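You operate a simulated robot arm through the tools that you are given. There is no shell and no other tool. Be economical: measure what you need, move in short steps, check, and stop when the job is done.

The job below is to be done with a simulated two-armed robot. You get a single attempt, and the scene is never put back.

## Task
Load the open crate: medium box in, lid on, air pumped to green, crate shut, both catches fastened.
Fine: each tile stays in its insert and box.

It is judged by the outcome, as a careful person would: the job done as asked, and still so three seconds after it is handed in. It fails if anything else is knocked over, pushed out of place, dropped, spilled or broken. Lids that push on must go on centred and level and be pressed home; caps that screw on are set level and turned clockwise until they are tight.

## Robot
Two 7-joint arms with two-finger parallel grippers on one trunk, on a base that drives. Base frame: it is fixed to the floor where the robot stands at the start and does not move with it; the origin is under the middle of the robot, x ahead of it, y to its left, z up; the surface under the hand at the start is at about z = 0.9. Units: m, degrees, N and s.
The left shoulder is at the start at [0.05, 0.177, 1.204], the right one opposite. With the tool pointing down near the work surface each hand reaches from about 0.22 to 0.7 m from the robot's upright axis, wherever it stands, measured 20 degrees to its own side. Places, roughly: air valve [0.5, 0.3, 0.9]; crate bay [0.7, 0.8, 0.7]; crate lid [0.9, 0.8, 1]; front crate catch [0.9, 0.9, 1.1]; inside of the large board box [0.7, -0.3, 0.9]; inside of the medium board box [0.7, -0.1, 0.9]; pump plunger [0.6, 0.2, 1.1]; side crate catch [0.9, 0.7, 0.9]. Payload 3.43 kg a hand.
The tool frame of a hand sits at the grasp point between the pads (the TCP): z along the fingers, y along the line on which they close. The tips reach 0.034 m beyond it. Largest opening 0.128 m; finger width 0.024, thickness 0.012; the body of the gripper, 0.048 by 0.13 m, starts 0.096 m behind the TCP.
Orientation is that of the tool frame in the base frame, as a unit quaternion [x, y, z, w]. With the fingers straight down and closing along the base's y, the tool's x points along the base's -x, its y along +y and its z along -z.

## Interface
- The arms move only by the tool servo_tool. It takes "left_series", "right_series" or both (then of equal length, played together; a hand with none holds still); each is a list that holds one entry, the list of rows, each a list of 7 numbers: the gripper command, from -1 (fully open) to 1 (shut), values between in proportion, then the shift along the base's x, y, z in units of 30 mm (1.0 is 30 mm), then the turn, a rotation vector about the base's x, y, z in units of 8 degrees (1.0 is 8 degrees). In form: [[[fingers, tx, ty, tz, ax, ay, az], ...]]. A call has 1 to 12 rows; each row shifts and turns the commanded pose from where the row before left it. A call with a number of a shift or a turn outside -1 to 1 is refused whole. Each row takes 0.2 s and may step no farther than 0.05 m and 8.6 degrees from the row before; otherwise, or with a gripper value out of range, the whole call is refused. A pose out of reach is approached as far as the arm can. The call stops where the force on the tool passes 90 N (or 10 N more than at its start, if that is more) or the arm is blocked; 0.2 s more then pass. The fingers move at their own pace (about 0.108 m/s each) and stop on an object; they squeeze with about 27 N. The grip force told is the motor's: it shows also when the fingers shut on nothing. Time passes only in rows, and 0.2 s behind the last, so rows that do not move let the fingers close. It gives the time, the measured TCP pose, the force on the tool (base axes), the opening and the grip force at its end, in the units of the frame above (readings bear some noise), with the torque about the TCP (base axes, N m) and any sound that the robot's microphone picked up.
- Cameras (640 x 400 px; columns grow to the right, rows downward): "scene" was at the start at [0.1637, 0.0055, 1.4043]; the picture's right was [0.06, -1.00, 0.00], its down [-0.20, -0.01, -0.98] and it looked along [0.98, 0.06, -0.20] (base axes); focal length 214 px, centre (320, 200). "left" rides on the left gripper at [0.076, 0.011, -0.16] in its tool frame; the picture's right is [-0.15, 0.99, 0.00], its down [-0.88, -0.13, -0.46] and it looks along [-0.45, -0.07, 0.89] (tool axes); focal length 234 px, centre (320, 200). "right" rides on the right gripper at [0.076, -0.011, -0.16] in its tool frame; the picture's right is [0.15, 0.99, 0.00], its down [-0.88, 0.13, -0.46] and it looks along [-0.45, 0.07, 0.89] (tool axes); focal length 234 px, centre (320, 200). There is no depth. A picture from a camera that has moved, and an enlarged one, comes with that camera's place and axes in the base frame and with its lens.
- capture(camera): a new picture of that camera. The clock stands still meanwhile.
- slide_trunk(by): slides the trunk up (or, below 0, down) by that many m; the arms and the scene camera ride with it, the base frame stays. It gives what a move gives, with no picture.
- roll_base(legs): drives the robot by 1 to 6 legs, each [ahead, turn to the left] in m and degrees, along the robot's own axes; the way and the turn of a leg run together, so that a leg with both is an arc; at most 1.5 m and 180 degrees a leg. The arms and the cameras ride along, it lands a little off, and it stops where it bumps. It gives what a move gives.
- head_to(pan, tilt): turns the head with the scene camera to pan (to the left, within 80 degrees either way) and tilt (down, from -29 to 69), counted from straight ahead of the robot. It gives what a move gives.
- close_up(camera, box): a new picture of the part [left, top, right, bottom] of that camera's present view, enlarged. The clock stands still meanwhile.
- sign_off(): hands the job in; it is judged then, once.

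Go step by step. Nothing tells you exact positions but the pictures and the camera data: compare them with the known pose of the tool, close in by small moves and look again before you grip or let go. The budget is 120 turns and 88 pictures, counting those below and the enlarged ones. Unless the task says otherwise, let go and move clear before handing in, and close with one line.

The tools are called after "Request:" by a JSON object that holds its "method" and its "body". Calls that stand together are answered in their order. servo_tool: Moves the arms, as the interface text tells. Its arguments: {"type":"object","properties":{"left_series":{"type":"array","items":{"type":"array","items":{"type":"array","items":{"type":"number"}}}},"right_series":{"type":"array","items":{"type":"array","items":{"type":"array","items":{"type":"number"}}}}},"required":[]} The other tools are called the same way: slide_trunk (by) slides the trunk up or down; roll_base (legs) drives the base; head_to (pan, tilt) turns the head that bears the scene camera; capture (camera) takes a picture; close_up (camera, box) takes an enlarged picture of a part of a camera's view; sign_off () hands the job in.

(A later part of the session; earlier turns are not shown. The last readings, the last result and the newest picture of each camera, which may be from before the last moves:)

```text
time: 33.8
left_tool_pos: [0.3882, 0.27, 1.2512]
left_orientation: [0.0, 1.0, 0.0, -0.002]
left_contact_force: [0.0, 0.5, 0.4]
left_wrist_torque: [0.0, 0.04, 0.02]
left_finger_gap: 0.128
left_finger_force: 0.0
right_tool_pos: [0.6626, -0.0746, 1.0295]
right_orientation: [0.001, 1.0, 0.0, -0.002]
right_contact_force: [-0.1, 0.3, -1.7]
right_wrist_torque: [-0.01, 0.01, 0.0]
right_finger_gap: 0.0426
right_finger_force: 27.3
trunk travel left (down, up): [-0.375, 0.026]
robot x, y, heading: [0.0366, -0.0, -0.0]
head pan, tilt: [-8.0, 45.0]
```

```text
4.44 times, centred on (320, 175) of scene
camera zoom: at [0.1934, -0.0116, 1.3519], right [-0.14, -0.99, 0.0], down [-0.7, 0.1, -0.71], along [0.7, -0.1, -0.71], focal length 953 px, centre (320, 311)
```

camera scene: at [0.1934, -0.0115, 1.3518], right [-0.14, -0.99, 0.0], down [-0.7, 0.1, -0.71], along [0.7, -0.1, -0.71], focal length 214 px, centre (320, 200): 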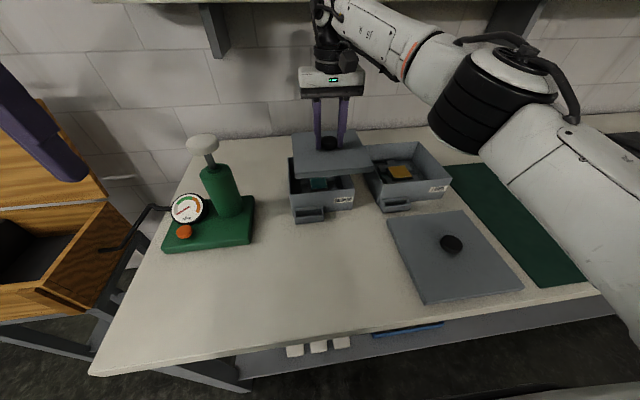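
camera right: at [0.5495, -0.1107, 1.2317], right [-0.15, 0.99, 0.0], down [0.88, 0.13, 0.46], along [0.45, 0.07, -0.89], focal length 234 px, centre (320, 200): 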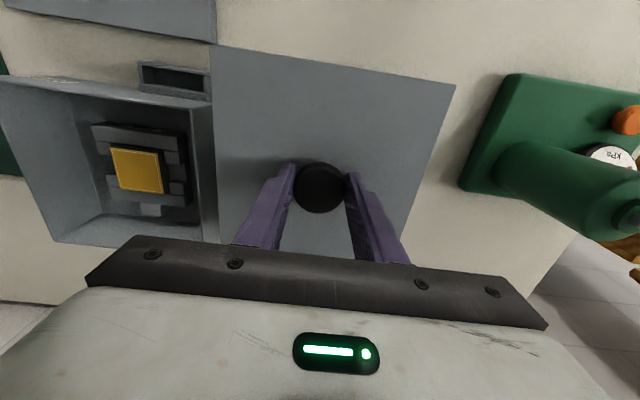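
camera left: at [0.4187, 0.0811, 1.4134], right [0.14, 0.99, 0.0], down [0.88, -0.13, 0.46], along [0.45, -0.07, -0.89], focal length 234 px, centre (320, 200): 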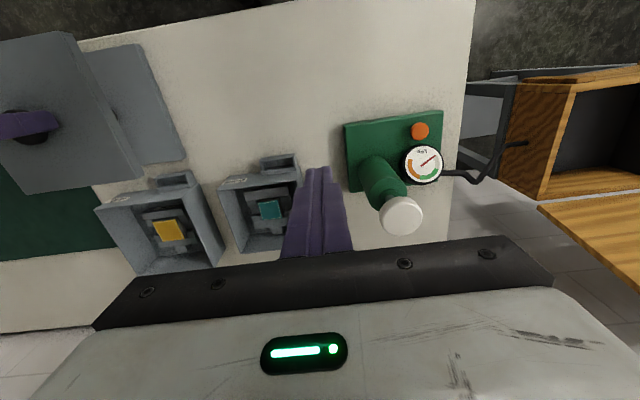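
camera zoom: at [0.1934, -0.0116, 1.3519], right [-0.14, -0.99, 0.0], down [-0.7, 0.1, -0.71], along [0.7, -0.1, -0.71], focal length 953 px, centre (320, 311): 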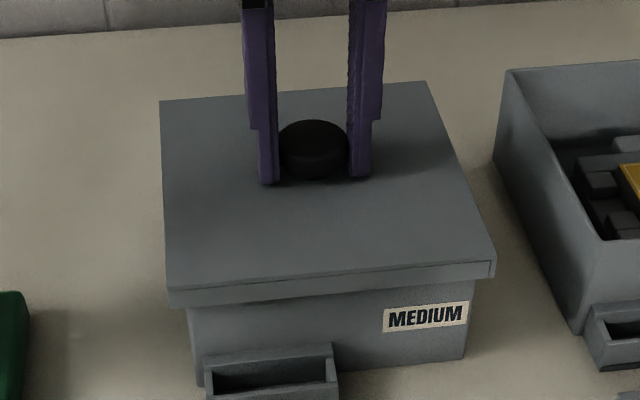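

The lid lifts off freely (no latch), so the box must be carried by its walls with two hands. I'll park the lid on the table's left-front area, within reach of the future crate station.

Request:
{"method": "servo_tool", "body": {"right_series": [[[1, 0, 0, 1, 0, 0, 0], [1, 0, 0, 1, 0, 0, 0], [1, -0.909, 0, 0.3, 0, 0, 0], [1, -0.909, 0, 0, 0, 0, 0], [1, -0.909, 0, 0, 0, 0, 0], [1, -0.909, 0, 0, 0, 0, 0], [1, -0.909, 0, 0, 0, 0, 0], [1, -0.909, 0, 0, 0, 0, 0], [1, -0.909, 0, 0, 0, 0, 0], [1, -0.909, 0, 0, 0, 0, 0], [1, -0.909, 0, 0, 0, 0, 0], [1, -0.909, 0, 0, 0, 0, 0]]], "left_series": [[[-1, 0, 1, 0, 0, 0, 0], [-1, 0, 1, 0, 0, 0, 0], [-1, 0, 1, 0, 0, 0, 0], [-1, 0, 1, 0, 0, 0, 0], [-1, 0, 1, 0, 0, 0, 0], [-1, 0, 1, 0, 0, 0, 0], [-1, 0, 0, 0, 0, 0, 0], [-1, 0, 0, 0, 0, 0, 0], [-1, 0, 0, 0, 0, 0, 0], [-1, 0, 0, 0, 0, 0, 0], [-1, 0, 0, 0, 0, 0, 0], [-1, 0, 0, 0, 0, 0, 0]]]}}

Request:
{"method": "servo_tool", "body": {"right_series": [[[1, 0, 0.915, 0, 0, 0, 0], [1, 0, 0.915, 0, 0, 0, 0], [1, 0, 0.915, 0, 0, 0, 0], [1, 0, 0.915, 0, 0, 0, 0], [1, 0, 0.915, 0, 0, 0, 0], [1, 0, 0.915, 0, 0, 0, 0], [1, 0, 0.915, 0, 0, 0, 0], [1, 0, 0.915, 0, 0, 0, 0], [1, 0, 0.915, 0, 0, 0, 0], [1, 0, 0.915, 0, 0, 0, 0], [1, 0, 0, -1, 0, 0, 0], [1, 0, 0, 0, 0, 0, 0]]]}}

Request:
{"method": "head_to", "body": {"pan": 30, "tilt": 45}}

Request:
{"method": "capture", "body": {"camera": "scene"}}

Request:
{"method": "capture", "body": {"camera": "right"}}

```text
time: 36.4
left_tool_pos: [0.3961, 0.449, 1.2475]
left_orientation: [0.0, 1.0, 0.0, -0.001]
left_contact_force: [-0.3, 0.3, -0.5]
left_wrist_torque: [0.02, 0.01, 0.02]
left_finger_gap: 0.1283
left_finger_force: 0.0
left hand out of reach, approached as far as the arm can: row 6
right_tool_pos: [0.3901, -0.072, 1.0981]
right_orientation: [0.001, 1.0, 0.0, 0.0]
right_contact_force: [0.2, -1.1, -1.1]
right_wrist_torque: [-0.02, 0.0, 0.01]
right_finger_gap: 0.0428
right_finger_force: 26.9
trunk travel left (down, up): [-0.375, 0.026]
robot x, y, heading: [0.0433, -0.0011, -0.0]
head pan, tilt: [-8.0, 45.0]
```

```text
time: 39.2
left_tool_pos: [0.3951, 0.4489, 1.2475]
left_orientation: [0.0, 1.0, 0.0, -0.002]
left_contact_force: [0.7, -0.6, -0.1]
left_wrist_torque: [-0.01, 0.0, -0.02]
left_finger_gap: 0.1282
left_finger_force: 0.0
right_tool_pos: [0.4161, 0.1787, 1.0794]
right_orientation: [0.029, 1.0, 0.01, 0.002]
right_contact_force: [-0.2, -0.5, -1.3]
right_wrist_torque: [0.0, 0.02, 0.01]
right_finger_gap: 0.0426
right_finger_force: 26.6
right hand out of reach, approached as far as the arm can: row 10
trunk travel left (down, up): [-0.375, 0.026]
robot x, y, heading: [0.0378, 0.0011, -0.2]
head pan, tilt: [-8.0, 45.0]
stopped in row 12 (right hand): the arm was blocked; the commanded pose is now the measured one
```

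```text
time: 40.3
left_tool_pos: [0.395, 0.4498, 1.2473]
left_orientation: [0.001, 1.0, -0.001, -0.002]
left_contact_force: [1.0, -0.1, 0.2]
left_wrist_torque: [0.0, 0.02, 0.03]
left_finger_gap: 0.1278
left_finger_force: 0.1
right_tool_pos: [0.4158, 0.1803, 1.0806]
right_orientation: [0.029, 1.0, 0.011, 0.002]
right_contact_force: [-0.1, 0.3, -0.4]
right_wrist_torque: [-0.02, 0.01, 0.0]
right_finger_gap: 0.0426
right_finger_force: 27.5
trunk travel left (down, up): [-0.375, 0.026]
robot x, y, heading: [0.0409, -0.0006, -0.5]
head pan, tilt: [30.0, 45.0]
```

```text
57 pictures are left
camera scene: at [0.1834, 0.0404, 1.3519], right [0.5, -0.87, 0.0], down [-0.61, -0.35, -0.71], along [0.61, 0.35, -0.71], focal length 214 px, centre (320, 200)
```

scene: 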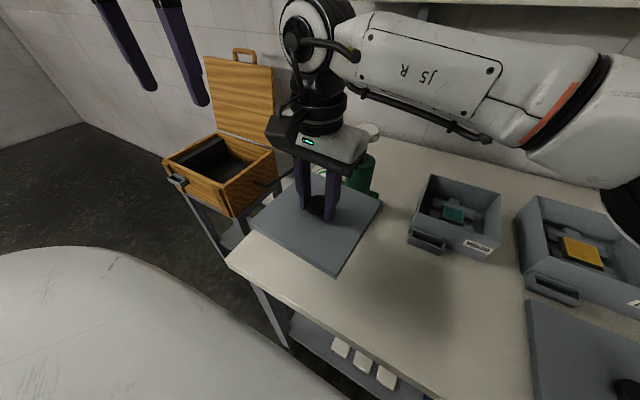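

```text
56 pictures are left
camera right: at [0.3386, 0.1697, 1.2388], right [-0.09, 1.0, 0.02], down [0.88, 0.07, 0.46], along [0.46, 0.06, -0.89], focal length 234 px, centre (320, 200)
```

right: 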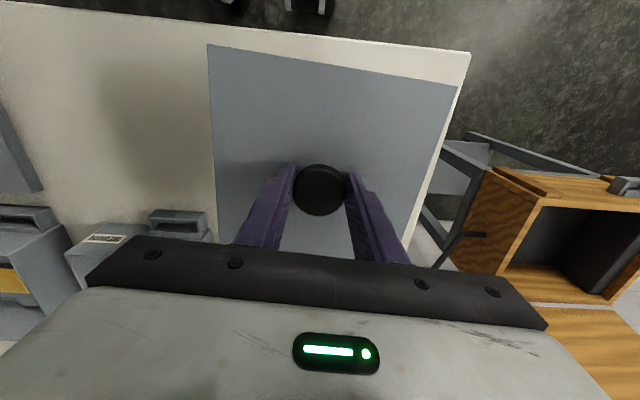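

The right arm hit its crossing limit, so I'll back off to (0.39, 0.115), square the hand again, and set the lid down there.

Request:
{"method": "servo_tool", "body": {"right_series": [[[1, -0.4, -1, 0, -0.08, 0.015, 0.2], [1, -0.46, -1, 0, -0.08, 0.015, 0.21], [1, 0, -0.17, -0.5, 0, 0, 0], [1, 0, 0, -1, 0, 0, 0], [1, 0, 0, -1, 0, 0, 0], [1, 0, 0, -0.7, 0, 0, 0], [1, 0, 0, -0.3, 0, 0, 0], [1, 0, 0, -0.2, 0, 0, 0], [1, 0, 0, -0.1, 0, 0, 0], [1, 0, 0, 0, 0, 0, 0]]]}}

Request:
{"method": "close_up", "body": {"camera": "scene", "box": [230, 130, 430, 290]}}

```text
time: 42.5
left_tool_pos: [0.396, 0.4499, 1.2474]
left_orientation: [0.0, 1.0, 0.0, -0.001]
left_contact_force: [1.2, -0.4, -0.3]
left_wrist_torque: [0.0, -0.02, 0.0]
left_finger_gap: 0.1281
left_finger_force: 0.1
right_tool_pos: [0.3878, 0.1148, 0.9644]
right_orientation: [-0.002, 1.0, -0.002, 0.0]
right_contact_force: [0.1, 1.0, -0.8]
right_wrist_torque: [0.0, 0.0, -0.02]
right_finger_gap: 0.0428
right_finger_force: 26.7
trunk travel left (down, up): [-0.375, 0.026]
robot x, y, heading: [0.0415, -0.0031, 0.1]
head pan, tilt: [30.0, 45.0]
```

```text
2.50 times, centred on (330, 210) of scene
camera zoom: at [0.1834, 0.0405, 1.3519], right [0.5, -0.87, 0.0], down [-0.61, -0.35, -0.71], along [0.61, 0.35, -0.71], focal length 536 px, centre (295, 175)
```

zoom: 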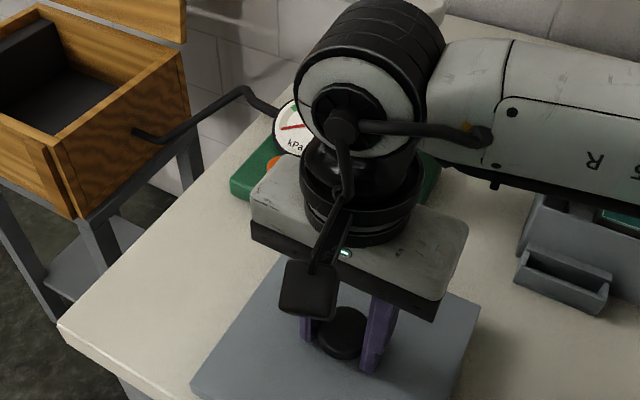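

Request:
{"method": "servo_tool", "body": {"right_series": [[[1, 0, 0, -0.1, 0, 0, 0], [1, 0, 0, -0.13, 0, 0, 0], [1, 0, 0, 0, 0, 0, 0]]]}}

```text
time: 43.3
left_tool_pos: [0.3954, 0.4496, 1.2474]
left_orientation: [0.001, 1.0, 0.0, -0.002]
left_contact_force: [-0.6, -0.1, -0.1]
left_wrist_torque: [0.0, 0.01, 0.05]
left_finger_gap: 0.1279
left_finger_force: 0.0
right_tool_pos: [0.3887, 0.115, 0.9591]
right_orientation: [-0.002, 1.0, -0.001, 0.0]
right_contact_force: [0.5, -0.2, -0.5]
right_wrist_torque: [0.0, 0.03, -0.01]
right_finger_gap: 0.0426
right_finger_force: 27.1
trunk travel left (down, up): [-0.375, 0.026]
robot x, y, heading: [0.0435, -0.0016, -0.4]
head pan, tilt: [30.0, 45.0]
```

Request:
{"method": "servo_tool", "body": {"right_series": [[[1, 0, 0, -0.1, 0, 0, 0], [1, 0, 0, -0.05, 0, 0, 0], [1, 0, 0, 0, 0, 0, 0]]]}}

```text
time: 44.1
left_tool_pos: [0.3963, 0.4498, 1.248]
left_orientation: [-0.001, 1.0, 0.0, -0.002]
left_contact_force: [0.4, -0.6, -0.3]
left_wrist_torque: [0.0, 0.0, -0.04]
left_finger_gap: 0.1279
left_finger_force: 0.0
right_tool_pos: [0.3875, 0.1147, 0.9547]
right_orientation: [-0.002, 1.0, -0.001, 0.0]
right_contact_force: [0.6, -0.2, -1.9]
right_wrist_torque: [-0.04, 0.04, 0.06]
right_finger_gap: 0.0428
right_finger_force: 27.3
trunk travel left (down, up): [-0.375, 0.026]
robot x, y, heading: [0.0467, 0.0017, 0.1]
head pan, tilt: [30.0, 45.0]
```

Request:
{"method": "servo_tool", "body": {"right_series": [[[1, 0, 0, -0.1, 0, 0, 0], [1, 0, 0, 0, 0, 0, 0]]]}}

```text
time: 44.7
left_tool_pos: [0.3946, 0.4497, 1.2479]
left_orientation: [-0.001, 1.0, 0.0, -0.001]
left_contact_force: [0.2, 0.5, -0.3]
left_wrist_torque: [-0.01, 0.0, 0.0]
left_finger_gap: 0.1284
left_finger_force: 0.2
right_tool_pos: [0.3876, 0.1147, 0.9515]
right_orientation: [-0.002, 1.0, -0.001, 0.0]
right_contact_force: [-1.0, -0.4, 1.2]
right_wrist_torque: [0.22, 0.21, 0.03]
right_finger_gap: 0.0427
right_finger_force: 27.2
trunk travel left (down, up): [-0.375, 0.026]
robot x, y, heading: [0.0437, 0.0002, -0.3]
head pan, tilt: [30.0, 45.0]
```

Lid is down on the table. I'll release, rise, and bring both hands above the box's side walls.

Request:
{"method": "servo_tool", "body": {"right_series": [[[0.2, 0, 0, 0, 0, 0, 0], [0.2, 0, 0, 0, 0, 0, 0], [0.2, 0, 0, 1, 0, 0, 0], [0.2, 0, 0, 1, 0, 0, 0], [0.2, 0, 0, 1, 0, 0, 0], [0.1, 0, 0, 1, 0, 0, 0], [0.1, 0, 0, 1, 0, 0, 0], [0.1, 0, -1, 0.5, 0, 0, 0], [0.1, 0, -1, 0, 0, 0, 0], [0.1, 0, -1, 0, 0, 0, 0], [0.1, 0.7, -1, 0, 0, 0, 0], [0.1, 0.7, -1, 0, 0, 0, 0]]]}}

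Request:
{"method": "servo_tool", "body": {"right_series": [[[0.1, 0.86, -1, 0, 0, 0, 0], [0.1, 0.86, -1, 0, 0, 0, 0], [0.1, 0.86, -1, 0, 0, 0, 0], [0.1, 0.86, -0.93, 0, 0, 0, 0], [0.1, 0.86, 0, 0, 0, 0, 0], [0.1, 0.86, 0, 0, 0, 0, 0], [0.1, 0.86, 0, 0, 0, 0, 0], [0.1, 0.86, 0, 0, 0, 0, 0], [0.1, 0.86, 0, 0, 0, 0, 0], [0.1, 0, 0, 0, 0, 0, 0], [0.1, 0, 0, 0, 0, 0, 0], [0.1, 0, 0, 0, 0, 0, 0]]], "left_series": [[[0.1, 0.8, -1, 0, 0, 0, 0], [0.1, 0.8, -1, 0, 0, 0, 0], [0.1, 0.8, -1, 0, 0, 0, 0], [0.1, 0.8, -1, 0, 0, 0, 0], [0.1, 0.8, -1, 0, 0, 0, 0], [0.1, 0.8, -1, 0, 0, 0, 0], [0.1, 0.8, -1, 0, 0, 0, 0], [0.1, 0.8, -1, 0, 0, 0, 0], [0.1, 0.8, -1, 0, 0, 0, 0], [0.1, 0.8, -1, 0, 0, 0, 0], [0.1, 0.8, -1, 0, 0, 0, 0], [0.1, 0, -1, 0, 0, 0, 0]]]}}

Request:
{"method": "head_to", "body": {"pan": -5, "tilt": 42}}

Request:
{"method": "capture", "body": {"camera": "scene"}}

```text
time: 47.3
left_tool_pos: [0.396, 0.449, 1.2481]
left_orientation: [0.001, 1.0, 0.0, -0.002]
left_contact_force: [-0.9, 0.1, 0.1]
left_wrist_torque: [-0.01, 0.0, 0.0]
left_finger_gap: 0.128
left_finger_force: 0.0
right_tool_pos: [0.4314, -0.0327, 1.1163]
right_orientation: [-0.003, 1.0, -0.001, -0.001]
right_contact_force: [-0.9, 0.0, 0.3]
right_wrist_torque: [0.01, 0.03, 0.0]
right_finger_gap: 0.0577
right_finger_force: 0.0
trunk travel left (down, up): [-0.375, 0.026]
robot x, y, heading: [0.0446, -0.0018, -0.3]
head pan, tilt: [30.0, 45.0]
```

```text
time: 49.9
left_tool_pos: [0.622, 0.1138, 1.2422]
left_orientation: [0.0, 1.0, 0.001, -0.001]
left_contact_force: [0.1, -0.2, 0.0]
left_wrist_torque: [0.05, 0.0, -0.01]
left_finger_gap: 0.0576
left_finger_force: 0.1
left hand out of reach, approached as far as the arm can: row 10, 11, 12
right_tool_pos: [0.6616, -0.1526, 1.1147]
right_orientation: [-0.002, 1.0, -0.001, 0.0]
right_contact_force: [0.2, -0.6, 0.4]
right_wrist_torque: [0.07, 0.01, 0.01]
right_finger_gap: 0.0576
right_finger_force: 0.0
trunk travel left (down, up): [-0.375, 0.026]
robot x, y, heading: [0.0392, 0.0013, -0.2]
head pan, tilt: [30.0, 45.0]
```

```text
time: 50.9
left_tool_pos: [0.623, 0.1158, 1.2416]
left_orientation: [0.0, 1.0, 0.0, -0.002]
left_contact_force: [0.3, -0.2, 0.5]
left_wrist_torque: [0.01, -0.02, 0.03]
left_finger_gap: 0.0575
left_finger_force: 0.2
right_tool_pos: [0.6601, -0.1503, 1.1151]
right_orientation: [-0.004, 1.0, -0.002, 0.0]
right_contact_force: [0.3, 0.1, 0.0]
right_wrist_torque: [0.02, 0.03, 0.03]
right_finger_gap: 0.0575
right_finger_force: 0.2
trunk travel left (down, up): [-0.375, 0.026]
robot x, y, heading: [0.04, 0.0022, -0.3]
head pan, tilt: [-5.0, 42.0]
```

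```text
54 pictures are left
camera scene: at [0.1961, -0.0073, 1.3562], right [-0.09, -1.0, 0.0], down [-0.67, 0.06, -0.74], along [0.74, -0.07, -0.67], focal length 214 px, centre (320, 200)
```

scene: 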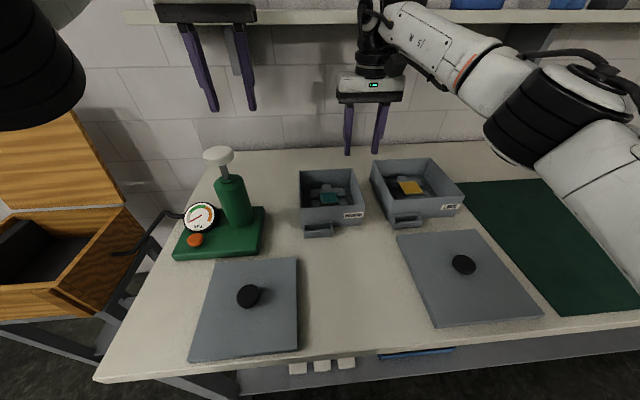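

Left reach is tight; I'll advance 1 cm and bring the left hand in lower, gripping slightly nearer (x≈0.65).

Request:
{"method": "roll_base", "body": {"legs": [[0.01, 0]]}}

Request:
{"method": "servo_tool", "body": {"left_series": [[[0.1, -0.3, -0.9, 0, 0, 0, 0], [0.1, -0.3, -0.9, 0, 0, 0, 0], [0.1, -0.3, -0.9, 0, 0, 0, 0], [0.1, -0.3, -0.9, 0, 0, 0, 0], [0.1, 0, 0, -1, 0, 0, 0], [0.1, 0, 0, -1, 0, 0, 0], [0.1, 0, 0, -1, 0, 0, 0], [0.1, 0, 0, -1, 0, 0, 0], [0.1, 0.7, 0, -0.5, 0, 0, 0], [0.1, 0.7, 0, 0, 0, 0, 0], [0.1, 0, 0, 0, 0, 0, 0]]]}}

```text
time: 51.6
left_tool_pos: [0.6346, 0.1164, 1.2414]
left_orientation: [-0.001, 1.0, 0.0, -0.001]
left_contact_force: [0.5, -0.5, -0.6]
left_wrist_torque: [-0.01, 0.03, -0.02]
left_finger_gap: 0.0576
left_finger_force: 0.3
right_tool_pos: [0.672, -0.1497, 1.1136]
right_orientation: [-0.003, 1.0, -0.001, 0.0]
right_contact_force: [-0.1, 0.0, -0.7]
right_wrist_torque: [0.0, 0.04, -0.04]
right_finger_gap: 0.0576
right_finger_force: 0.1
trunk travel left (down, up): [-0.375, 0.026]
robot x, y, heading: [0.0532, -0.0003, -0.2]
head pan, tilt: [-5.0, 42.0]
```

```text
time: 54.0
left_tool_pos: [0.6372, 0.0088, 1.1077]
left_orientation: [-0.001, 1.0, 0.001, -0.002]
left_contact_force: [-0.3, 0.8, -0.4]
left_wrist_torque: [-0.02, 0.01, -0.03]
left_finger_gap: 0.0576
left_finger_force: 0.1
right_tool_pos: [0.6706, -0.1485, 1.1159]
right_orientation: [-0.003, 1.0, -0.002, -0.001]
right_contact_force: [0.2, -0.2, -0.1]
right_wrist_torque: [0.04, 0.01, -0.01]
right_finger_gap: 0.0576
right_finger_force: 0.2
trunk travel left (down, up): [-0.375, 0.026]
robot x, y, heading: [0.0518, -0.0004, -0.1]
head pan, tilt: [-5.0, 42.0]
```

Request:
{"method": "servo_tool", "body": {"right_series": [[[0.1, -0.6, -0.15, -0.95, 0, 0, 0], [0.1, 0, 0, -0.95, 0, 0, 0], [0.1, 0, 0, -0.9, 0, 0, 0], [0.1, 0, 0, 0, 0, 0, 0]]], "left_series": [[[0.1, 0.2, 0, -0.9, 0, 0, 0], [0.1, 0.2, 0, -0.9, 0, 0, 0], [0.1, 0.2, 0, -0.75, 0, 0, 0], [0.1, 0, 0, 0, 0, 0, 0]]]}}

Request:
{"method": "close_up", "body": {"camera": "scene", "box": [265, 110, 385, 230]}}

Request:
{"method": "capture", "body": {"camera": "right"}}

Request:
{"method": "capture", "body": {"camera": "left"}}

```text
time: 55.0
left_tool_pos: [0.6573, 0.0083, 1.0316]
left_orientation: [-0.001, 1.0, 0.0, -0.002]
left_contact_force: [-0.5, -0.1, 0.5]
left_wrist_torque: [0.0, -0.02, 0.02]
left_finger_gap: 0.0575
left_finger_force: 0.1
right_tool_pos: [0.6525, -0.1532, 1.0315]
right_orientation: [-0.002, 1.0, -0.002, 0.001]
right_contact_force: [-0.7, -0.5, -0.1]
right_wrist_torque: [0.0, 0.0, -0.01]
right_finger_gap: 0.0575
right_finger_force: 0.0
trunk travel left (down, up): [-0.375, 0.026]
robot x, y, heading: [0.0529, -0.002, 0.0]
head pan, tilt: [-5.0, 42.0]
```

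```text
3.33 times, centred on (325, 170) of scene
camera zoom: at [0.2058, -0.0072, 1.3563], right [-0.09, -1.0, 0.0], down [-0.67, 0.06, -0.74], along [0.74, -0.07, -0.67], focal length 715 px, centre (303, 300)
```

zoom: 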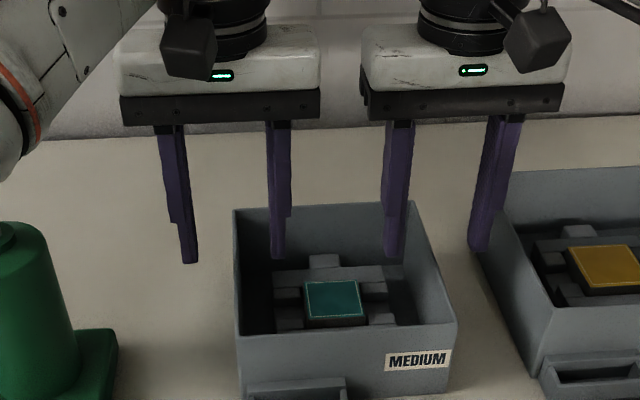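

```text
52 pictures are left
camera right: at [0.5762, -0.1636, 1.1914], right [-0.15, 0.99, 0.0], down [0.88, 0.14, 0.46], along [0.45, 0.07, -0.89], focal length 234 px, centre (320, 200)
```

right: 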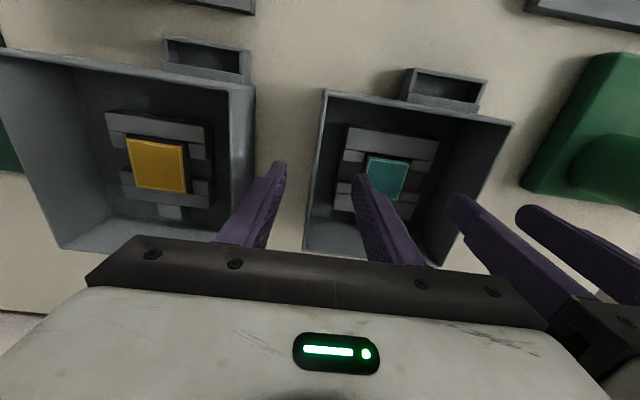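

```text
51 pictures are left
camera left: at [0.581, 0.0192, 1.191], right [0.15, 0.99, 0.0], down [0.88, -0.13, 0.45], along [0.45, -0.07, -0.89], focal length 234 px, centre (320, 200)
```

left: 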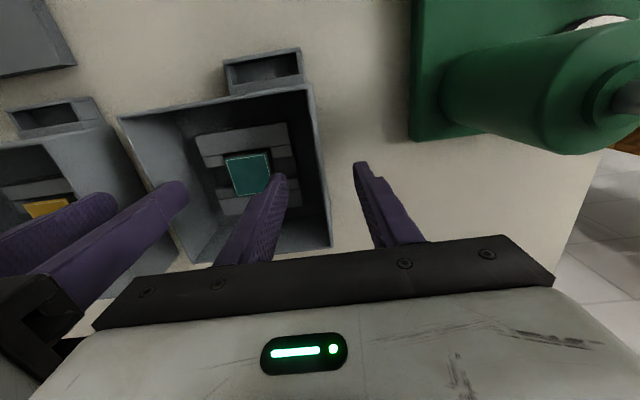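

Both hands straddle the side walls with clearance to the insert and large box. Lower 4 cm and close both together.

Request:
{"method": "servo_tool", "body": {"right_series": [[[0.1, 0, 0, -0.5, 0, 0, 0], [0.1, 0, 0, -0.5, 0, 0, 0], [0.1, 0, 0, -0.38, 0, 0, 0], [0.1, 0, 0, 0, 0, 0, 0]]], "left_series": [[[0.1, -0.1, 0, -0.5, 0, 0, 0], [0.1, 0, 0, -0.5, 0, 0, 0], [0.1, 0, 0, -0.38, 0, 0, 0], [0.1, 0, 0, 0, 0, 0, 0]]]}}

Request:
{"method": "servo_tool", "body": {"right_series": [[[0.5, 0, 0, 0, 0, 0, 0], [1, 0, 0, 0, 0, 0, 0], [1, 0, 0, 0, 0, 0, 0], [1, 0, 0, 0, 0, 0, 0]]], "left_series": [[[0.5, 0, 0, 0, 0, 0, 0], [1, 0, 0, 0, 0, 0, 0], [1, 0, 0, 0, 0, 0, 0], [1, 0, 0, 0, 0, 0, 0]]]}}

```text
time: 56.0
left_tool_pos: [0.6532, 0.0084, 0.9891]
left_orientation: [-0.001, 1.0, 0.0, -0.002]
left_contact_force: [0.7, -0.8, 0.2]
left_wrist_torque: [-0.01, 0.0, 0.0]
left_finger_gap: 0.0574
left_finger_force: 0.1
right_tool_pos: [0.6526, -0.1549, 0.9913]
right_orientation: [-0.003, 1.0, -0.002, 0.0]
right_contact_force: [-0.3, 0.1, 0.0]
right_wrist_torque: [0.01, -0.02, 0.02]
right_finger_gap: 0.0577
right_finger_force: 0.2
trunk travel left (down, up): [-0.375, 0.026]
robot x, y, heading: [0.0513, 0.0024, 0.0]
head pan, tilt: [-5.0, 42.0]
```

```text
time: 57.0
left_tool_pos: [0.6539, 0.0099, 0.9901]
left_orientation: [-0.002, 1.0, 0.001, -0.002]
left_contact_force: [-0.8, 10.5, 0.9]
left_wrist_torque: [0.08, 0.05, -0.1]
left_finger_gap: 0.0037
left_finger_force: 26.7
right_tool_pos: [0.6541, -0.1555, 0.9908]
right_orientation: [-0.001, 1.0, -0.003, 0.0]
right_contact_force: [0.9, -11.4, 0.3]
right_wrist_torque: [0.01, 0.13, -0.04]
right_finger_gap: 0.0037
right_finger_force: 27.5
trunk travel left (down, up): [-0.375, 0.026]
robot x, y, heading: [0.0484, 0.001, 0.0]
head pan, tilt: [-5.0, 42.0]
```

Both walls gripped (3.7 mm). Relax the inward stress slightly and lift 3 cm, then check.

Request:
{"method": "servo_tool", "body": {"right_series": [[[1, 0, -0.04, 0, 0, 0, 0], [1, 0, 0, 0.25, 0, 0, 0], [1, 0, 0, 0.25, 0, 0, 0], [1, 0, 0, 0.25, 0, 0, 0], [1, 0, 0, 0.25, 0, 0, 0], [1, 0, 0, 0, 0, 0, 0]]], "left_series": [[[1, 0, 0.04, 0, 0, 0, 0], [1, 0, 0, 0.25, 0, 0, 0], [1, 0, 0, 0.25, 0, 0, 0], [1, 0, 0, 0.25, 0, 0, 0], [1, 0, 0, 0.25, 0, 0, 0], [1, 0, 0, 0, 0, 0, 0]]]}}

Request:
{"method": "close_up", "body": {"camera": "scene", "box": [265, 110, 385, 230]}}

```text
time: 58.4
left_tool_pos: [0.654, 0.011, 1.0201]
left_orientation: [0.0, 1.0, 0.001, -0.002]
left_contact_force: [1.2, 13.1, -1.4]
left_wrist_torque: [0.11, 0.38, 0.16]
left_finger_gap: 0.0037
left_finger_force: 27.5
right_tool_pos: [0.6529, -0.1541, 1.0203]
right_orientation: [-0.001, 1.0, -0.002, 0.0]
right_contact_force: [-0.6, -13.0, -1.8]
right_wrist_torque: [-0.17, -0.35, 0.05]
right_finger_gap: 0.0034
right_finger_force: 26.8
trunk travel left (down, up): [-0.375, 0.026]
robot x, y, heading: [0.0519, -0.0001, -0.2]
head pan, tilt: [-5.0, 42.0]
```

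```text
3.33 times, centred on (325, 170) of scene
camera zoom: at [0.2066, -0.0075, 1.3561], right [-0.09, -1.0, 0.0], down [-0.67, 0.06, -0.74], along [0.74, -0.07, -0.67], focal length 715 px, centre (303, 300)
```

zoom: 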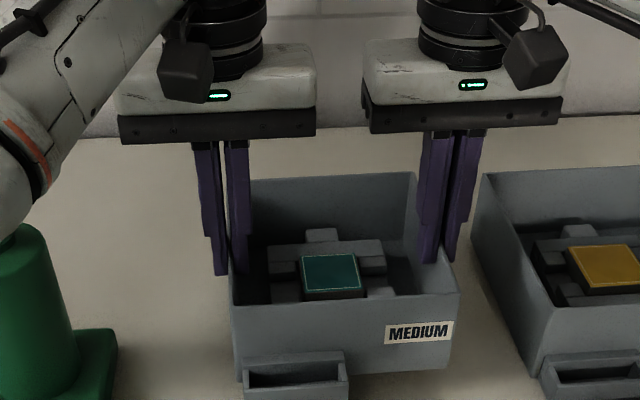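

Lifted level with the tile in place. Raise further and draw it in toward the body.

Request:
{"method": "servo_tool", "body": {"right_series": [[[1, 0, 0, 0.5, 0, 0, 0], [1, 0, 0, 0.5, 0, 0, 0], [1, -0.3, 0, 0.4, 0, 0, 0], [1, -0.5, 0, 0, 0, 0, 0], [1, -0.5, 0, 0, 0, 0, 0], [1, -0.5, 0, 0, 0, 0, 0], [1, -0.5, 0, 0, 0, 0, 0], [1, -0.5, 0, 0, 0, 0, 0], [1, -0.3, 0, 0, 0, 0, 0], [1, -0.2, 0, 0, 0, 0, 0], [1, 0, 0, 0, 0, 0, 0]]], "left_series": [[[1, 0, 0.04, 0.5, 0, 0, 0], [1, 0, 0, 0.5, 0, 0, 0], [1, -0.3, 0, 0.4, 0, 0, 0], [1, -0.5, 0, 0, 0, 0, 0], [1, -0.5, 0, 0, 0, 0, 0], [1, -0.5, 0, 0, 0, 0, 0], [1, -0.5, 0, 0, 0, 0, 0], [1, -0.5, 0, 0, 0, 0, 0], [1, -0.3, 0, 0, 0, 0, 0], [1, -0.2, 0, 0, 0, 0, 0], [1, 0, 0, 0, 0, 0, 0]]]}}

Request:
{"method": "roll_base", "body": {"legs": [[-0.2, 0], [-0.2, 0]]}}

Request:
{"method": "capture", "body": {"camera": "scene"}}

```text
time: 60.8
left_tool_pos: [0.556, 0.0113, 1.0619]
left_orientation: [-0.001, 1.0, 0.0, -0.003]
left_contact_force: [-0.7, 6.7, -5.9]
left_wrist_torque: [0.39, -0.29, 0.09]
left_finger_gap: 0.0035
left_finger_force: 27.1
right_tool_pos: [0.5548, -0.1544, 1.0607]
right_orientation: [-0.002, 1.0, 0.0, 0.0]
right_contact_force: [0.0, -7.2, 1.1]
right_wrist_torque: [0.2, 0.32, -0.03]
right_finger_gap: 0.0037
right_finger_force: 26.7
trunk travel left (down, up): [-0.375, 0.026]
robot x, y, heading: [0.0499, 0.0016, -0.2]
head pan, tilt: [-5.0, 42.0]
```

```text
time: 63.6
left_tool_pos: [0.1519, 0.0114, 1.0622]
left_orientation: [0.002, 1.0, 0.0, -0.001]
left_contact_force: [-0.6, 3.2, -5.4]
left_wrist_torque: [0.38, 0.03, 0.06]
left_finger_gap: 0.0037
left_finger_force: 27.2
right_tool_pos: [0.1502, -0.1553, 1.0613]
right_orientation: [-0.001, 1.0, -0.002, 0.0]
right_contact_force: [0.7, -3.5, 2.8]
right_wrist_torque: [0.33, -0.04, -0.12]
right_finger_gap: 0.0032
right_finger_force: 27.3
trunk travel left (down, up): [-0.375, 0.026]
robot x, y, heading: [-0.3473, 0.0012, -0.2]
head pan, tilt: [-5.0, 42.0]
```

```text
49 pictures are left
camera scene: at [-0.1982, -0.0069, 1.3563], right [-0.09, -1.0, 0.0], down [-0.67, 0.06, -0.74], along [0.74, -0.07, -0.67], focal length 214 px, centre (320, 200)
```

scene: 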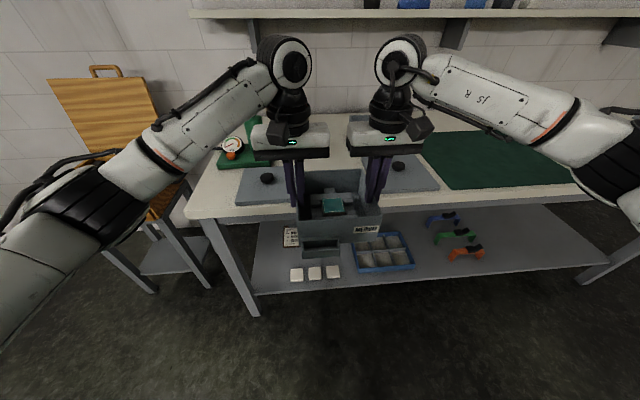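

Box is secure. Now back a little more, turn left, drive along +y about 0.85 m, and turn back to face the crate.

Request:
{"method": "roll_base", "body": {"legs": [[-0.1, 0], [0, 45], [0, 45], [0.85, 0], [0, -45], [0, -45]]}}

Request:
{"method": "head_to", "body": {"pan": 0, "tilt": 25}}

Request:
{"method": "capture", "body": {"camera": "scene"}}

```text
time: 77.3
left_tool_pos: [0.0386, 0.8833, 1.0611]
left_orientation: [-0.009, 1.0, 0.0, -0.002]
left_contact_force: [-0.5, -0.1, -4.4]
left_wrist_torque: [0.21, 0.01, 0.02]
left_finger_gap: 0.0036
left_finger_force: 26.9
right_tool_pos: [0.0395, 0.7178, 1.06]
right_orientation: [-0.01, 1.0, -0.001, 0.0]
right_contact_force: [1.1, -0.2, 0.3]
right_wrist_torque: [0.33, 0.05, -0.13]
right_finger_gap: 0.0034
right_finger_force: 27.8
trunk travel left (down, up): [-0.375, 0.026]
robot x, y, heading: [-0.4614, 0.8663, 1.0]
head pan, tilt: [-5.0, 42.0]
```

```text
time: 78.1
left_tool_pos: [0.0363, 0.8836, 1.0608]
left_orientation: [-0.008, 1.0, 0.0, -0.002]
left_contact_force: [0.4, -0.4, -3.6]
left_wrist_torque: [0.11, -0.13, 0.06]
left_finger_gap: 0.0035
left_finger_force: 26.7
right_tool_pos: [0.0387, 0.7185, 1.0618]
right_orientation: [-0.011, 1.0, -0.001, -0.001]
right_contact_force: [0.0, 0.6, 0.5]
right_wrist_torque: [0.24, 0.14, -0.06]
right_finger_gap: 0.0036
right_finger_force: 27.2
trunk travel left (down, up): [-0.375, 0.026]
robot x, y, heading: [-0.4639, 0.8661, 0.5]
head pan, tilt: [0.0, 25.0]
```

```text
48 pictures are left
camera scene: at [-0.3024, 0.8677, 1.3823], right [0.01, -1.0, 0.0], down [-0.42, -0.01, -0.91], along [0.91, 0.01, -0.42], focal length 214 px, centre (320, 200)
```

scene: 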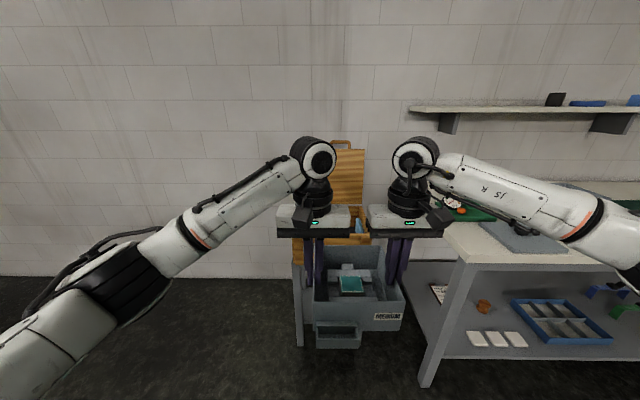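

I'll drive the box forward toward the crate (keeping it high), then verify with the wrist cameras.

Request:
{"method": "roll_base", "body": {"legs": [[0.3, -0.9], [0.25, 0]]}}

Request:
{"method": "capture", "body": {"camera": "right"}}

Request:
{"method": "capture", "body": {"camera": "scene"}}

```text
time: 81.5
left_tool_pos: [0.5867, 0.8775, 1.0612]
left_orientation: [0.001, 1.0, 0.0, -0.003]
left_contact_force: [-0.5, -1.0, -5.4]
left_wrist_torque: [0.15, 0.01, 0.05]
left_finger_gap: 0.0036
left_finger_force: 27.0
right_tool_pos: [0.5849, 0.7108, 1.0609]
right_orientation: [-0.001, 1.0, -0.001, 0.0]
right_contact_force: [0.1, 0.8, 0.4]
right_wrist_torque: [0.29, 0.05, -0.12]
right_finger_gap: 0.0037
right_finger_force: 26.4
trunk travel left (down, up): [-0.375, 0.026]
robot x, y, heading: [0.0795, 0.868, -0.1]
head pan, tilt: [0.0, 25.0]
```

```text
47 pictures are left
camera right: at [0.5101, 0.7008, 1.2206], right [-0.15, 0.99, 0.0], down [0.88, 0.13, 0.46], along [0.45, 0.07, -0.89], focal length 234 px, centre (320, 200)
```

right: 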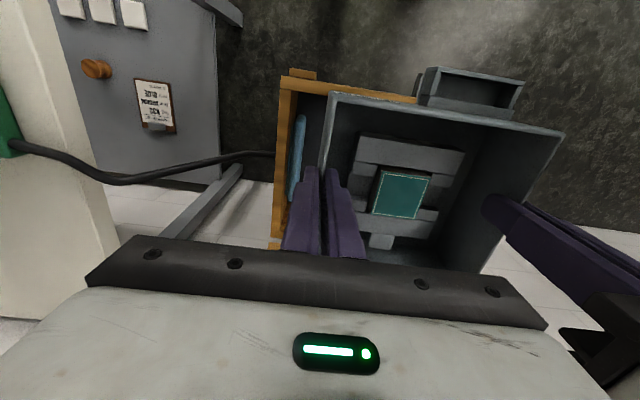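

```text
46 pictures are left
camera scene: at [0.2467, 0.8665, 1.3823], right [0.0, -1.0, 0.0], down [-0.42, 0.0, -0.91], along [0.91, 0.0, -0.42], focal length 214 px, centre (320, 200)
```

scene: 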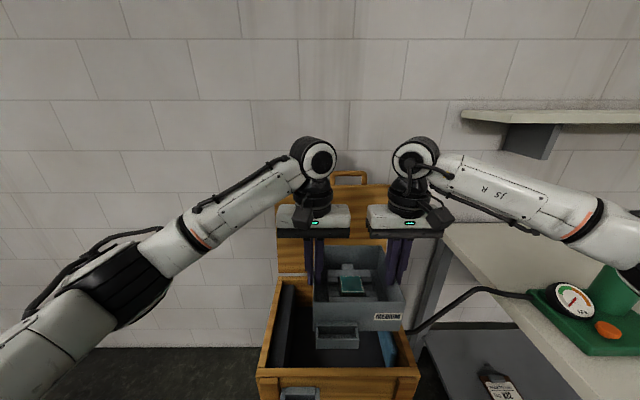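

The crate is now in view: a dark pad at left inside and a blue air cushion at right. I'll zoom for exact clearances, and read the card on the shelf.

Request:
{"method": "close_up", "body": {"camera": "scene", "box": [240, 230, 440, 400]}}

Request:
{"method": "close_up", "body": {"camera": "right", "box": [50, 0, 350, 270]}}

Request:
{"method": "capture", "body": {"camera": "left"}}

```text
2.35 times, centred on (340, 315) of scene
camera zoom: at [0.2467, 0.8665, 1.3823], right [0.0, -1.0, 0.0], down [-0.42, 0.0, -0.91], along [0.91, 0.0, -0.42], focal length 505 px, centre (273, -71)
```

zoom: 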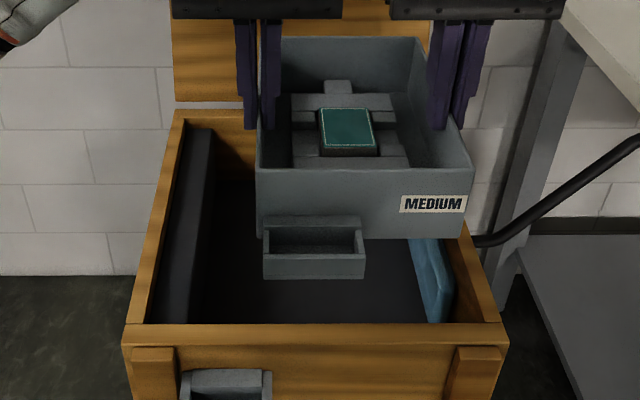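

```text
1.48 times, centred on (200, 135) of right
camera zoom: at [0.5101, 0.7008, 1.2206], right [-0.15, 0.99, 0.0], down [0.88, 0.13, 0.46], along [0.45, 0.07, -0.89], focal length 347 px, centre (498, 296)
```

zoom: 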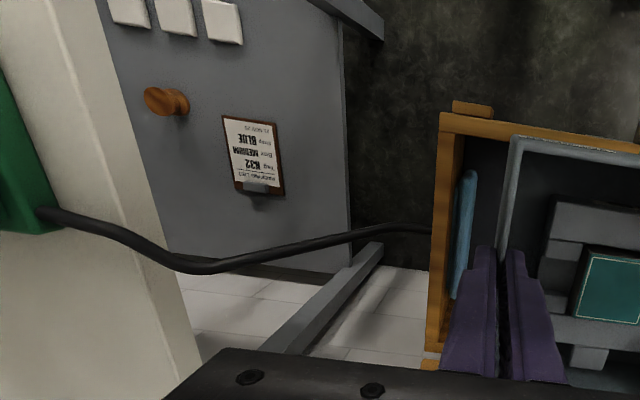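

```text
43 pictures are left
camera left: at [0.5099, 0.8887, 1.2206], right [0.15, 0.99, 0.0], down [0.88, -0.13, 0.45], along [0.45, -0.07, -0.89], focal length 234 px, centre (320, 200)
```

left: 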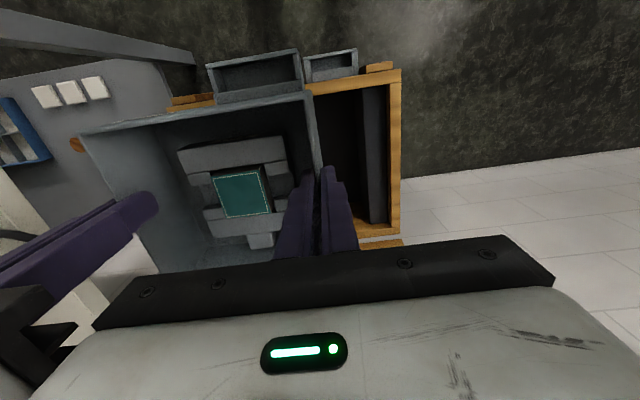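

Bay: inner x 0.529–0.79, pad face y≈0.951, cushion y≈0.69, rim z≈0.83. I'll shift the box to TCP x≈0.664, centre y≈0.83, then slide the trunk down partway and check.

Request:
{"method": "servo_tool", "body": {"right_series": [[[1, 0.5, 0.3, 0, 0, 0, 0], [1, 0.5, 0.3, 0, 0, 0, 0], [1, 0.5, 0.3, 0, 0, 0, 0], [1, 0.5, 0.3, 0, 0, 0, 0], [1, 0.6, 0, 0, 0, 0, 0], [1, 0, 0, 0, 0, 0, 0]]], "left_series": [[[1, 0.5, 0.3, 0, 0, 0, 0], [1, 0.5, 0.3, 0, 0, 0, 0], [1, 0.5, 0.3, 0, 0, 0, 0], [1, 0.5, 0.3, 0, 0, 0, 0], [1, 0.6, 0, 0, 0, 0, 0], [1, 0, 0, 0, 0, 0, 0]]]}}

Request:
{"method": "slide_trunk", "body": {"by": -0.1}}

Request:
{"method": "close_up", "body": {"camera": "scene", "box": [240, 200, 440, 400]}}

Request:
{"method": "capture", "body": {"camera": "right"}}

```text
time: 82.9
left_tool_pos: [0.6639, 0.9141, 1.0615]
left_orientation: [0.002, 1.0, 0.0, -0.002]
left_contact_force: [2.8, -2.9, -5.6]
left_wrist_torque: [0.14, -0.18, 0.33]
left_finger_gap: 0.0036
left_finger_force: 27.0
right_tool_pos: [0.6639, 0.748, 1.0608]
right_orientation: [-0.001, 1.0, -0.002, 0.0]
right_contact_force: [-3.3, 2.0, 0.3]
right_wrist_torque: [0.43, 0.23, 0.08]
right_finger_gap: 0.0038
right_finger_force: 27.4
trunk travel left (down, up): [-0.375, 0.026]
robot x, y, heading: [0.0831, 0.8677, -0.3]
head pan, tilt: [0.0, 25.0]
```

```text
time: 84.2
left_tool_pos: [0.6628, 0.9134, 0.9607]
left_orientation: [0.001, 1.0, 0.0, -0.002]
left_contact_force: [2.3, -3.1, -4.4]
left_wrist_torque: [0.08, 0.0, 0.33]
left_finger_gap: 0.0036
left_finger_force: 27.4
right_tool_pos: [0.6627, 0.7469, 0.9602]
right_orientation: [-0.003, 1.0, -0.001, 0.0]
right_contact_force: [-2.3, 3.9, 0.3]
right_wrist_torque: [0.34, 0.05, 0.1]
right_finger_gap: 0.0036
right_finger_force: 26.9
trunk travel left (down, up): [-0.275, 0.126]
robot x, y, heading: [0.0839, 0.8694, -0.2]
head pan, tilt: [0.0, 25.0]
```

```text
2.00 times, centred on (340, 300) of scene
camera zoom: at [0.2458, 0.8665, 1.2825], right [0.0, -1.0, 0.0], down [-0.42, 0.0, -0.91], along [0.91, 0.0, -0.42], focal length 429 px, centre (280, 0)
```

zoom: 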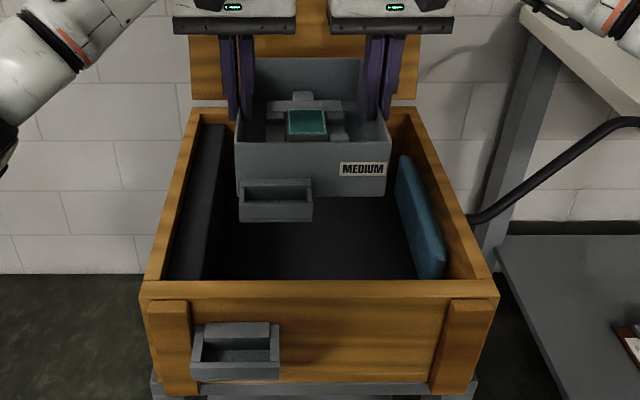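

```text
41 pictures are left
camera right: at [0.5876, 0.7366, 1.12], right [-0.15, 0.99, 0.0], down [0.88, 0.13, 0.46], along [0.45, 0.07, -0.89], focal length 234 px, centre (320, 200)
```

right: 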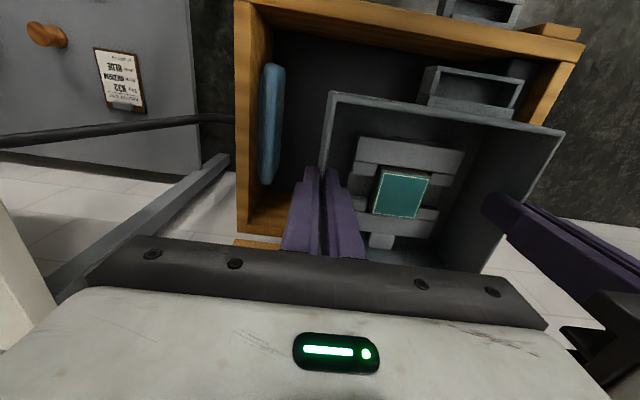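

Aligned within the bay with room on all sides. Sliding down into the crate.

Request:
{"method": "slide_trunk", "body": {"by": -0.13}}

Request:
{"method": "capture", "body": {"camera": "scene"}}

Request:
{"method": "capture", "body": {"camera": "right"}}

```text
time: 85.8
left_tool_pos: [0.664, 0.9134, 0.8297]
left_orientation: [0.001, 1.0, 0.0, -0.002]
left_contact_force: [2.3, -5.5, -3.8]
left_wrist_torque: [0.04, -0.05, 0.28]
left_finger_gap: 0.0034
left_finger_force: 27.2
right_tool_pos: [0.6641, 0.7467, 0.8301]
right_orientation: [-0.002, 1.0, -0.001, 0.001]
right_contact_force: [-2.2, 4.3, -0.6]
right_wrist_torque: [0.35, 0.08, 0.09]
right_finger_gap: 0.0037
right_finger_force: 27.4
trunk travel left (down, up): [-0.145, 0.256]
robot x, y, heading: [0.0837, 0.866, -0.3]
head pan, tilt: [0.0, 25.0]
```

```text
40 pictures are left
camera scene: at [0.2459, 0.8665, 1.1525], right [0.0, -1.0, 0.0], down [-0.42, 0.0, -0.91], along [0.91, 0.0, -0.42], focal length 214 px, centre (320, 200)
```

scene: 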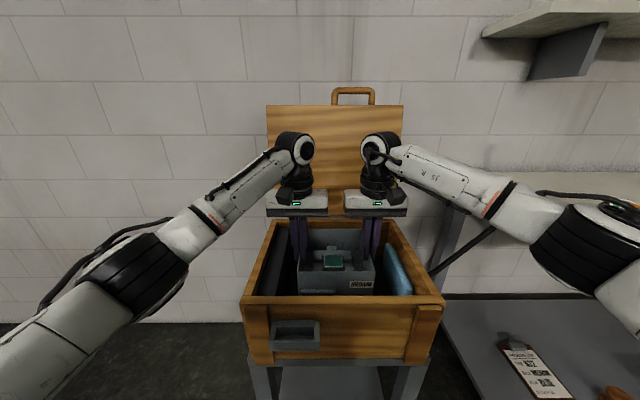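

```text
39 pictures are left
camera right: at [0.5876, 0.7367, 0.99], right [-0.15, 0.99, 0.0], down [0.88, 0.13, 0.46], along [0.45, 0.07, -0.89], focal length 234 px, centre (320, 200)
```

right: 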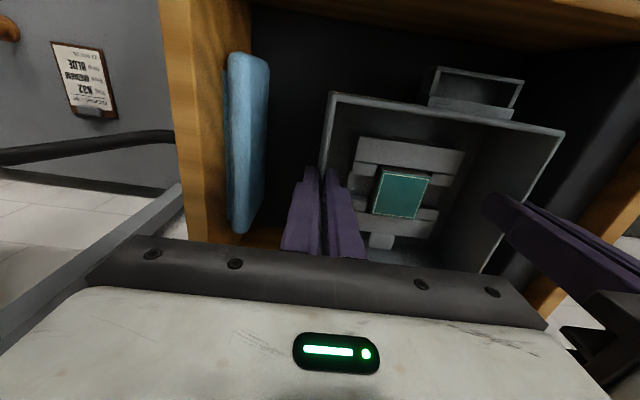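

Request:
{"method": "servo_tool", "body": {"right_series": [[[1, 0, 0, -0.4, 0, 0, 0], [1, 0, 0, -0.3, 0, 0, 0], [1, 0, 0, -0.2, 0, 0, 0], [1, 0, 0, -0.2, 0, 0, 0], [1, 0, 0, 0, 0, 0, 0]]], "left_series": [[[1, 0, 0, -0.4, 0, 0, 0], [1, 0, 0, -0.3, 0, 0, 0], [1, 0, 0, -0.2, 0, 0, 0], [1, 0, 0, -0.2, 0, 0, 0], [1, 0, 0, 0, 0, 0, 0]]]}}

```text
time: 87.0
left_tool_pos: [0.6632, 0.9135, 0.7982]
left_orientation: [0.0, 1.0, 0.0, -0.002]
left_contact_force: [5.3, -3.9, -2.7]
left_wrist_torque: [-0.09, -0.05, 0.46]
left_finger_gap: 0.0035
left_finger_force: 27.4
right_tool_pos: [0.6647, 0.7472, 0.7987]
right_orientation: [-0.001, 1.0, -0.002, 0.0]
right_contact_force: [-5.3, 3.4, 0.1]
right_wrist_torque: [0.27, 0.07, 0.33]
right_finger_gap: 0.0038
right_finger_force: 27.4
trunk travel left (down, up): [-0.145, 0.256]
robot x, y, heading: [0.082, 0.8674, -0.1]
head pan, tilt: [0.0, 25.0]
```

Request:
{"method": "servo_tool", "body": {"right_series": [[[1, 0, 0, -0.15, 0, 0, 0], [1, 0, 0, -0.15, 0, 0, 0], [1, 0, 0, 0, 0, 0, 0]]], "left_series": [[[1, 0, 0, -0.15, 0, 0, 0], [1, 0, 0, -0.15, 0, 0, 0], [1, 0, 0, 0, 0, 0, 0]]]}}

Request:
{"method": "close_up", "body": {"camera": "scene", "box": [230, 200, 450, 360]}}

```text
time: 87.8
left_tool_pos: [0.6625, 0.9136, 0.7881]
left_orientation: [0.001, 1.0, 0.0, -0.002]
left_contact_force: [2.8, -4.9, -5.5]
left_wrist_torque: [0.19, -0.51, 0.29]
left_finger_gap: 0.0037
left_finger_force: 26.8
right_tool_pos: [0.6633, 0.7471, 0.7882]
right_orientation: [-0.002, 1.0, -0.002, 0.0]
right_contact_force: [-2.5, 4.4, 1.7]
right_wrist_torque: [0.44, 0.51, 0.13]
right_finger_gap: 0.0035
right_finger_force: 26.4
trunk travel left (down, up): [-0.145, 0.256]
robot x, y, heading: [0.0835, 0.867, 0.1]
head pan, tilt: [0.0, 25.0]
```

```text
2.50 times, centred on (340, 280) of scene
camera zoom: at [0.246, 0.8665, 1.1524], right [0.0, -1.0, 0.0], down [-0.42, 0.0, -0.91], along [0.91, 0.0, -0.42], focal length 536 px, centre (270, 0)
```

zoom: 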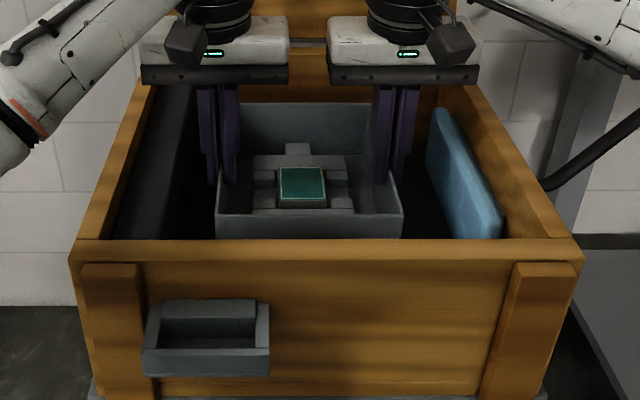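

Request:
{"method": "servo_tool", "body": {"right_series": [[[1, 0, 0, -0.15, 0, 0, 0], [1, 0, 0, -0.15, 0, 0, 0], [1, 0, 0, 0, 0, 0, 0]]], "left_series": [[[1, 0, 0, -0.15, 0, 0, 0], [1, 0, 0, -0.15, 0, 0, 0], [1, 0, 0, 0, 0, 0, 0]]]}}

```text
time: 88.6
left_tool_pos: [0.6633, 0.9137, 0.7849]
left_orientation: [0.0, 1.0, -0.002, 0.004]
left_contact_force: [11.3, -0.1, 18.9]
left_wrist_torque: [0.02, 0.3, 0.28]
left_finger_gap: 0.0036
left_finger_force: 26.9
right_tool_pos: [0.6644, 0.7485, 0.7841]
right_orientation: [-0.002, 1.0, 0.001, 0.005]
right_contact_force: [-1.6, 3.7, 27.0]
right_wrist_torque: [0.15, 0.18, 0.14]
right_finger_gap: 0.0038
right_finger_force: 27.3
trunk travel left (down, up): [-0.145, 0.256]
robot x, y, heading: [0.0787, 0.8681, -0.1]
head pan, tilt: [0.0, 25.0]
```

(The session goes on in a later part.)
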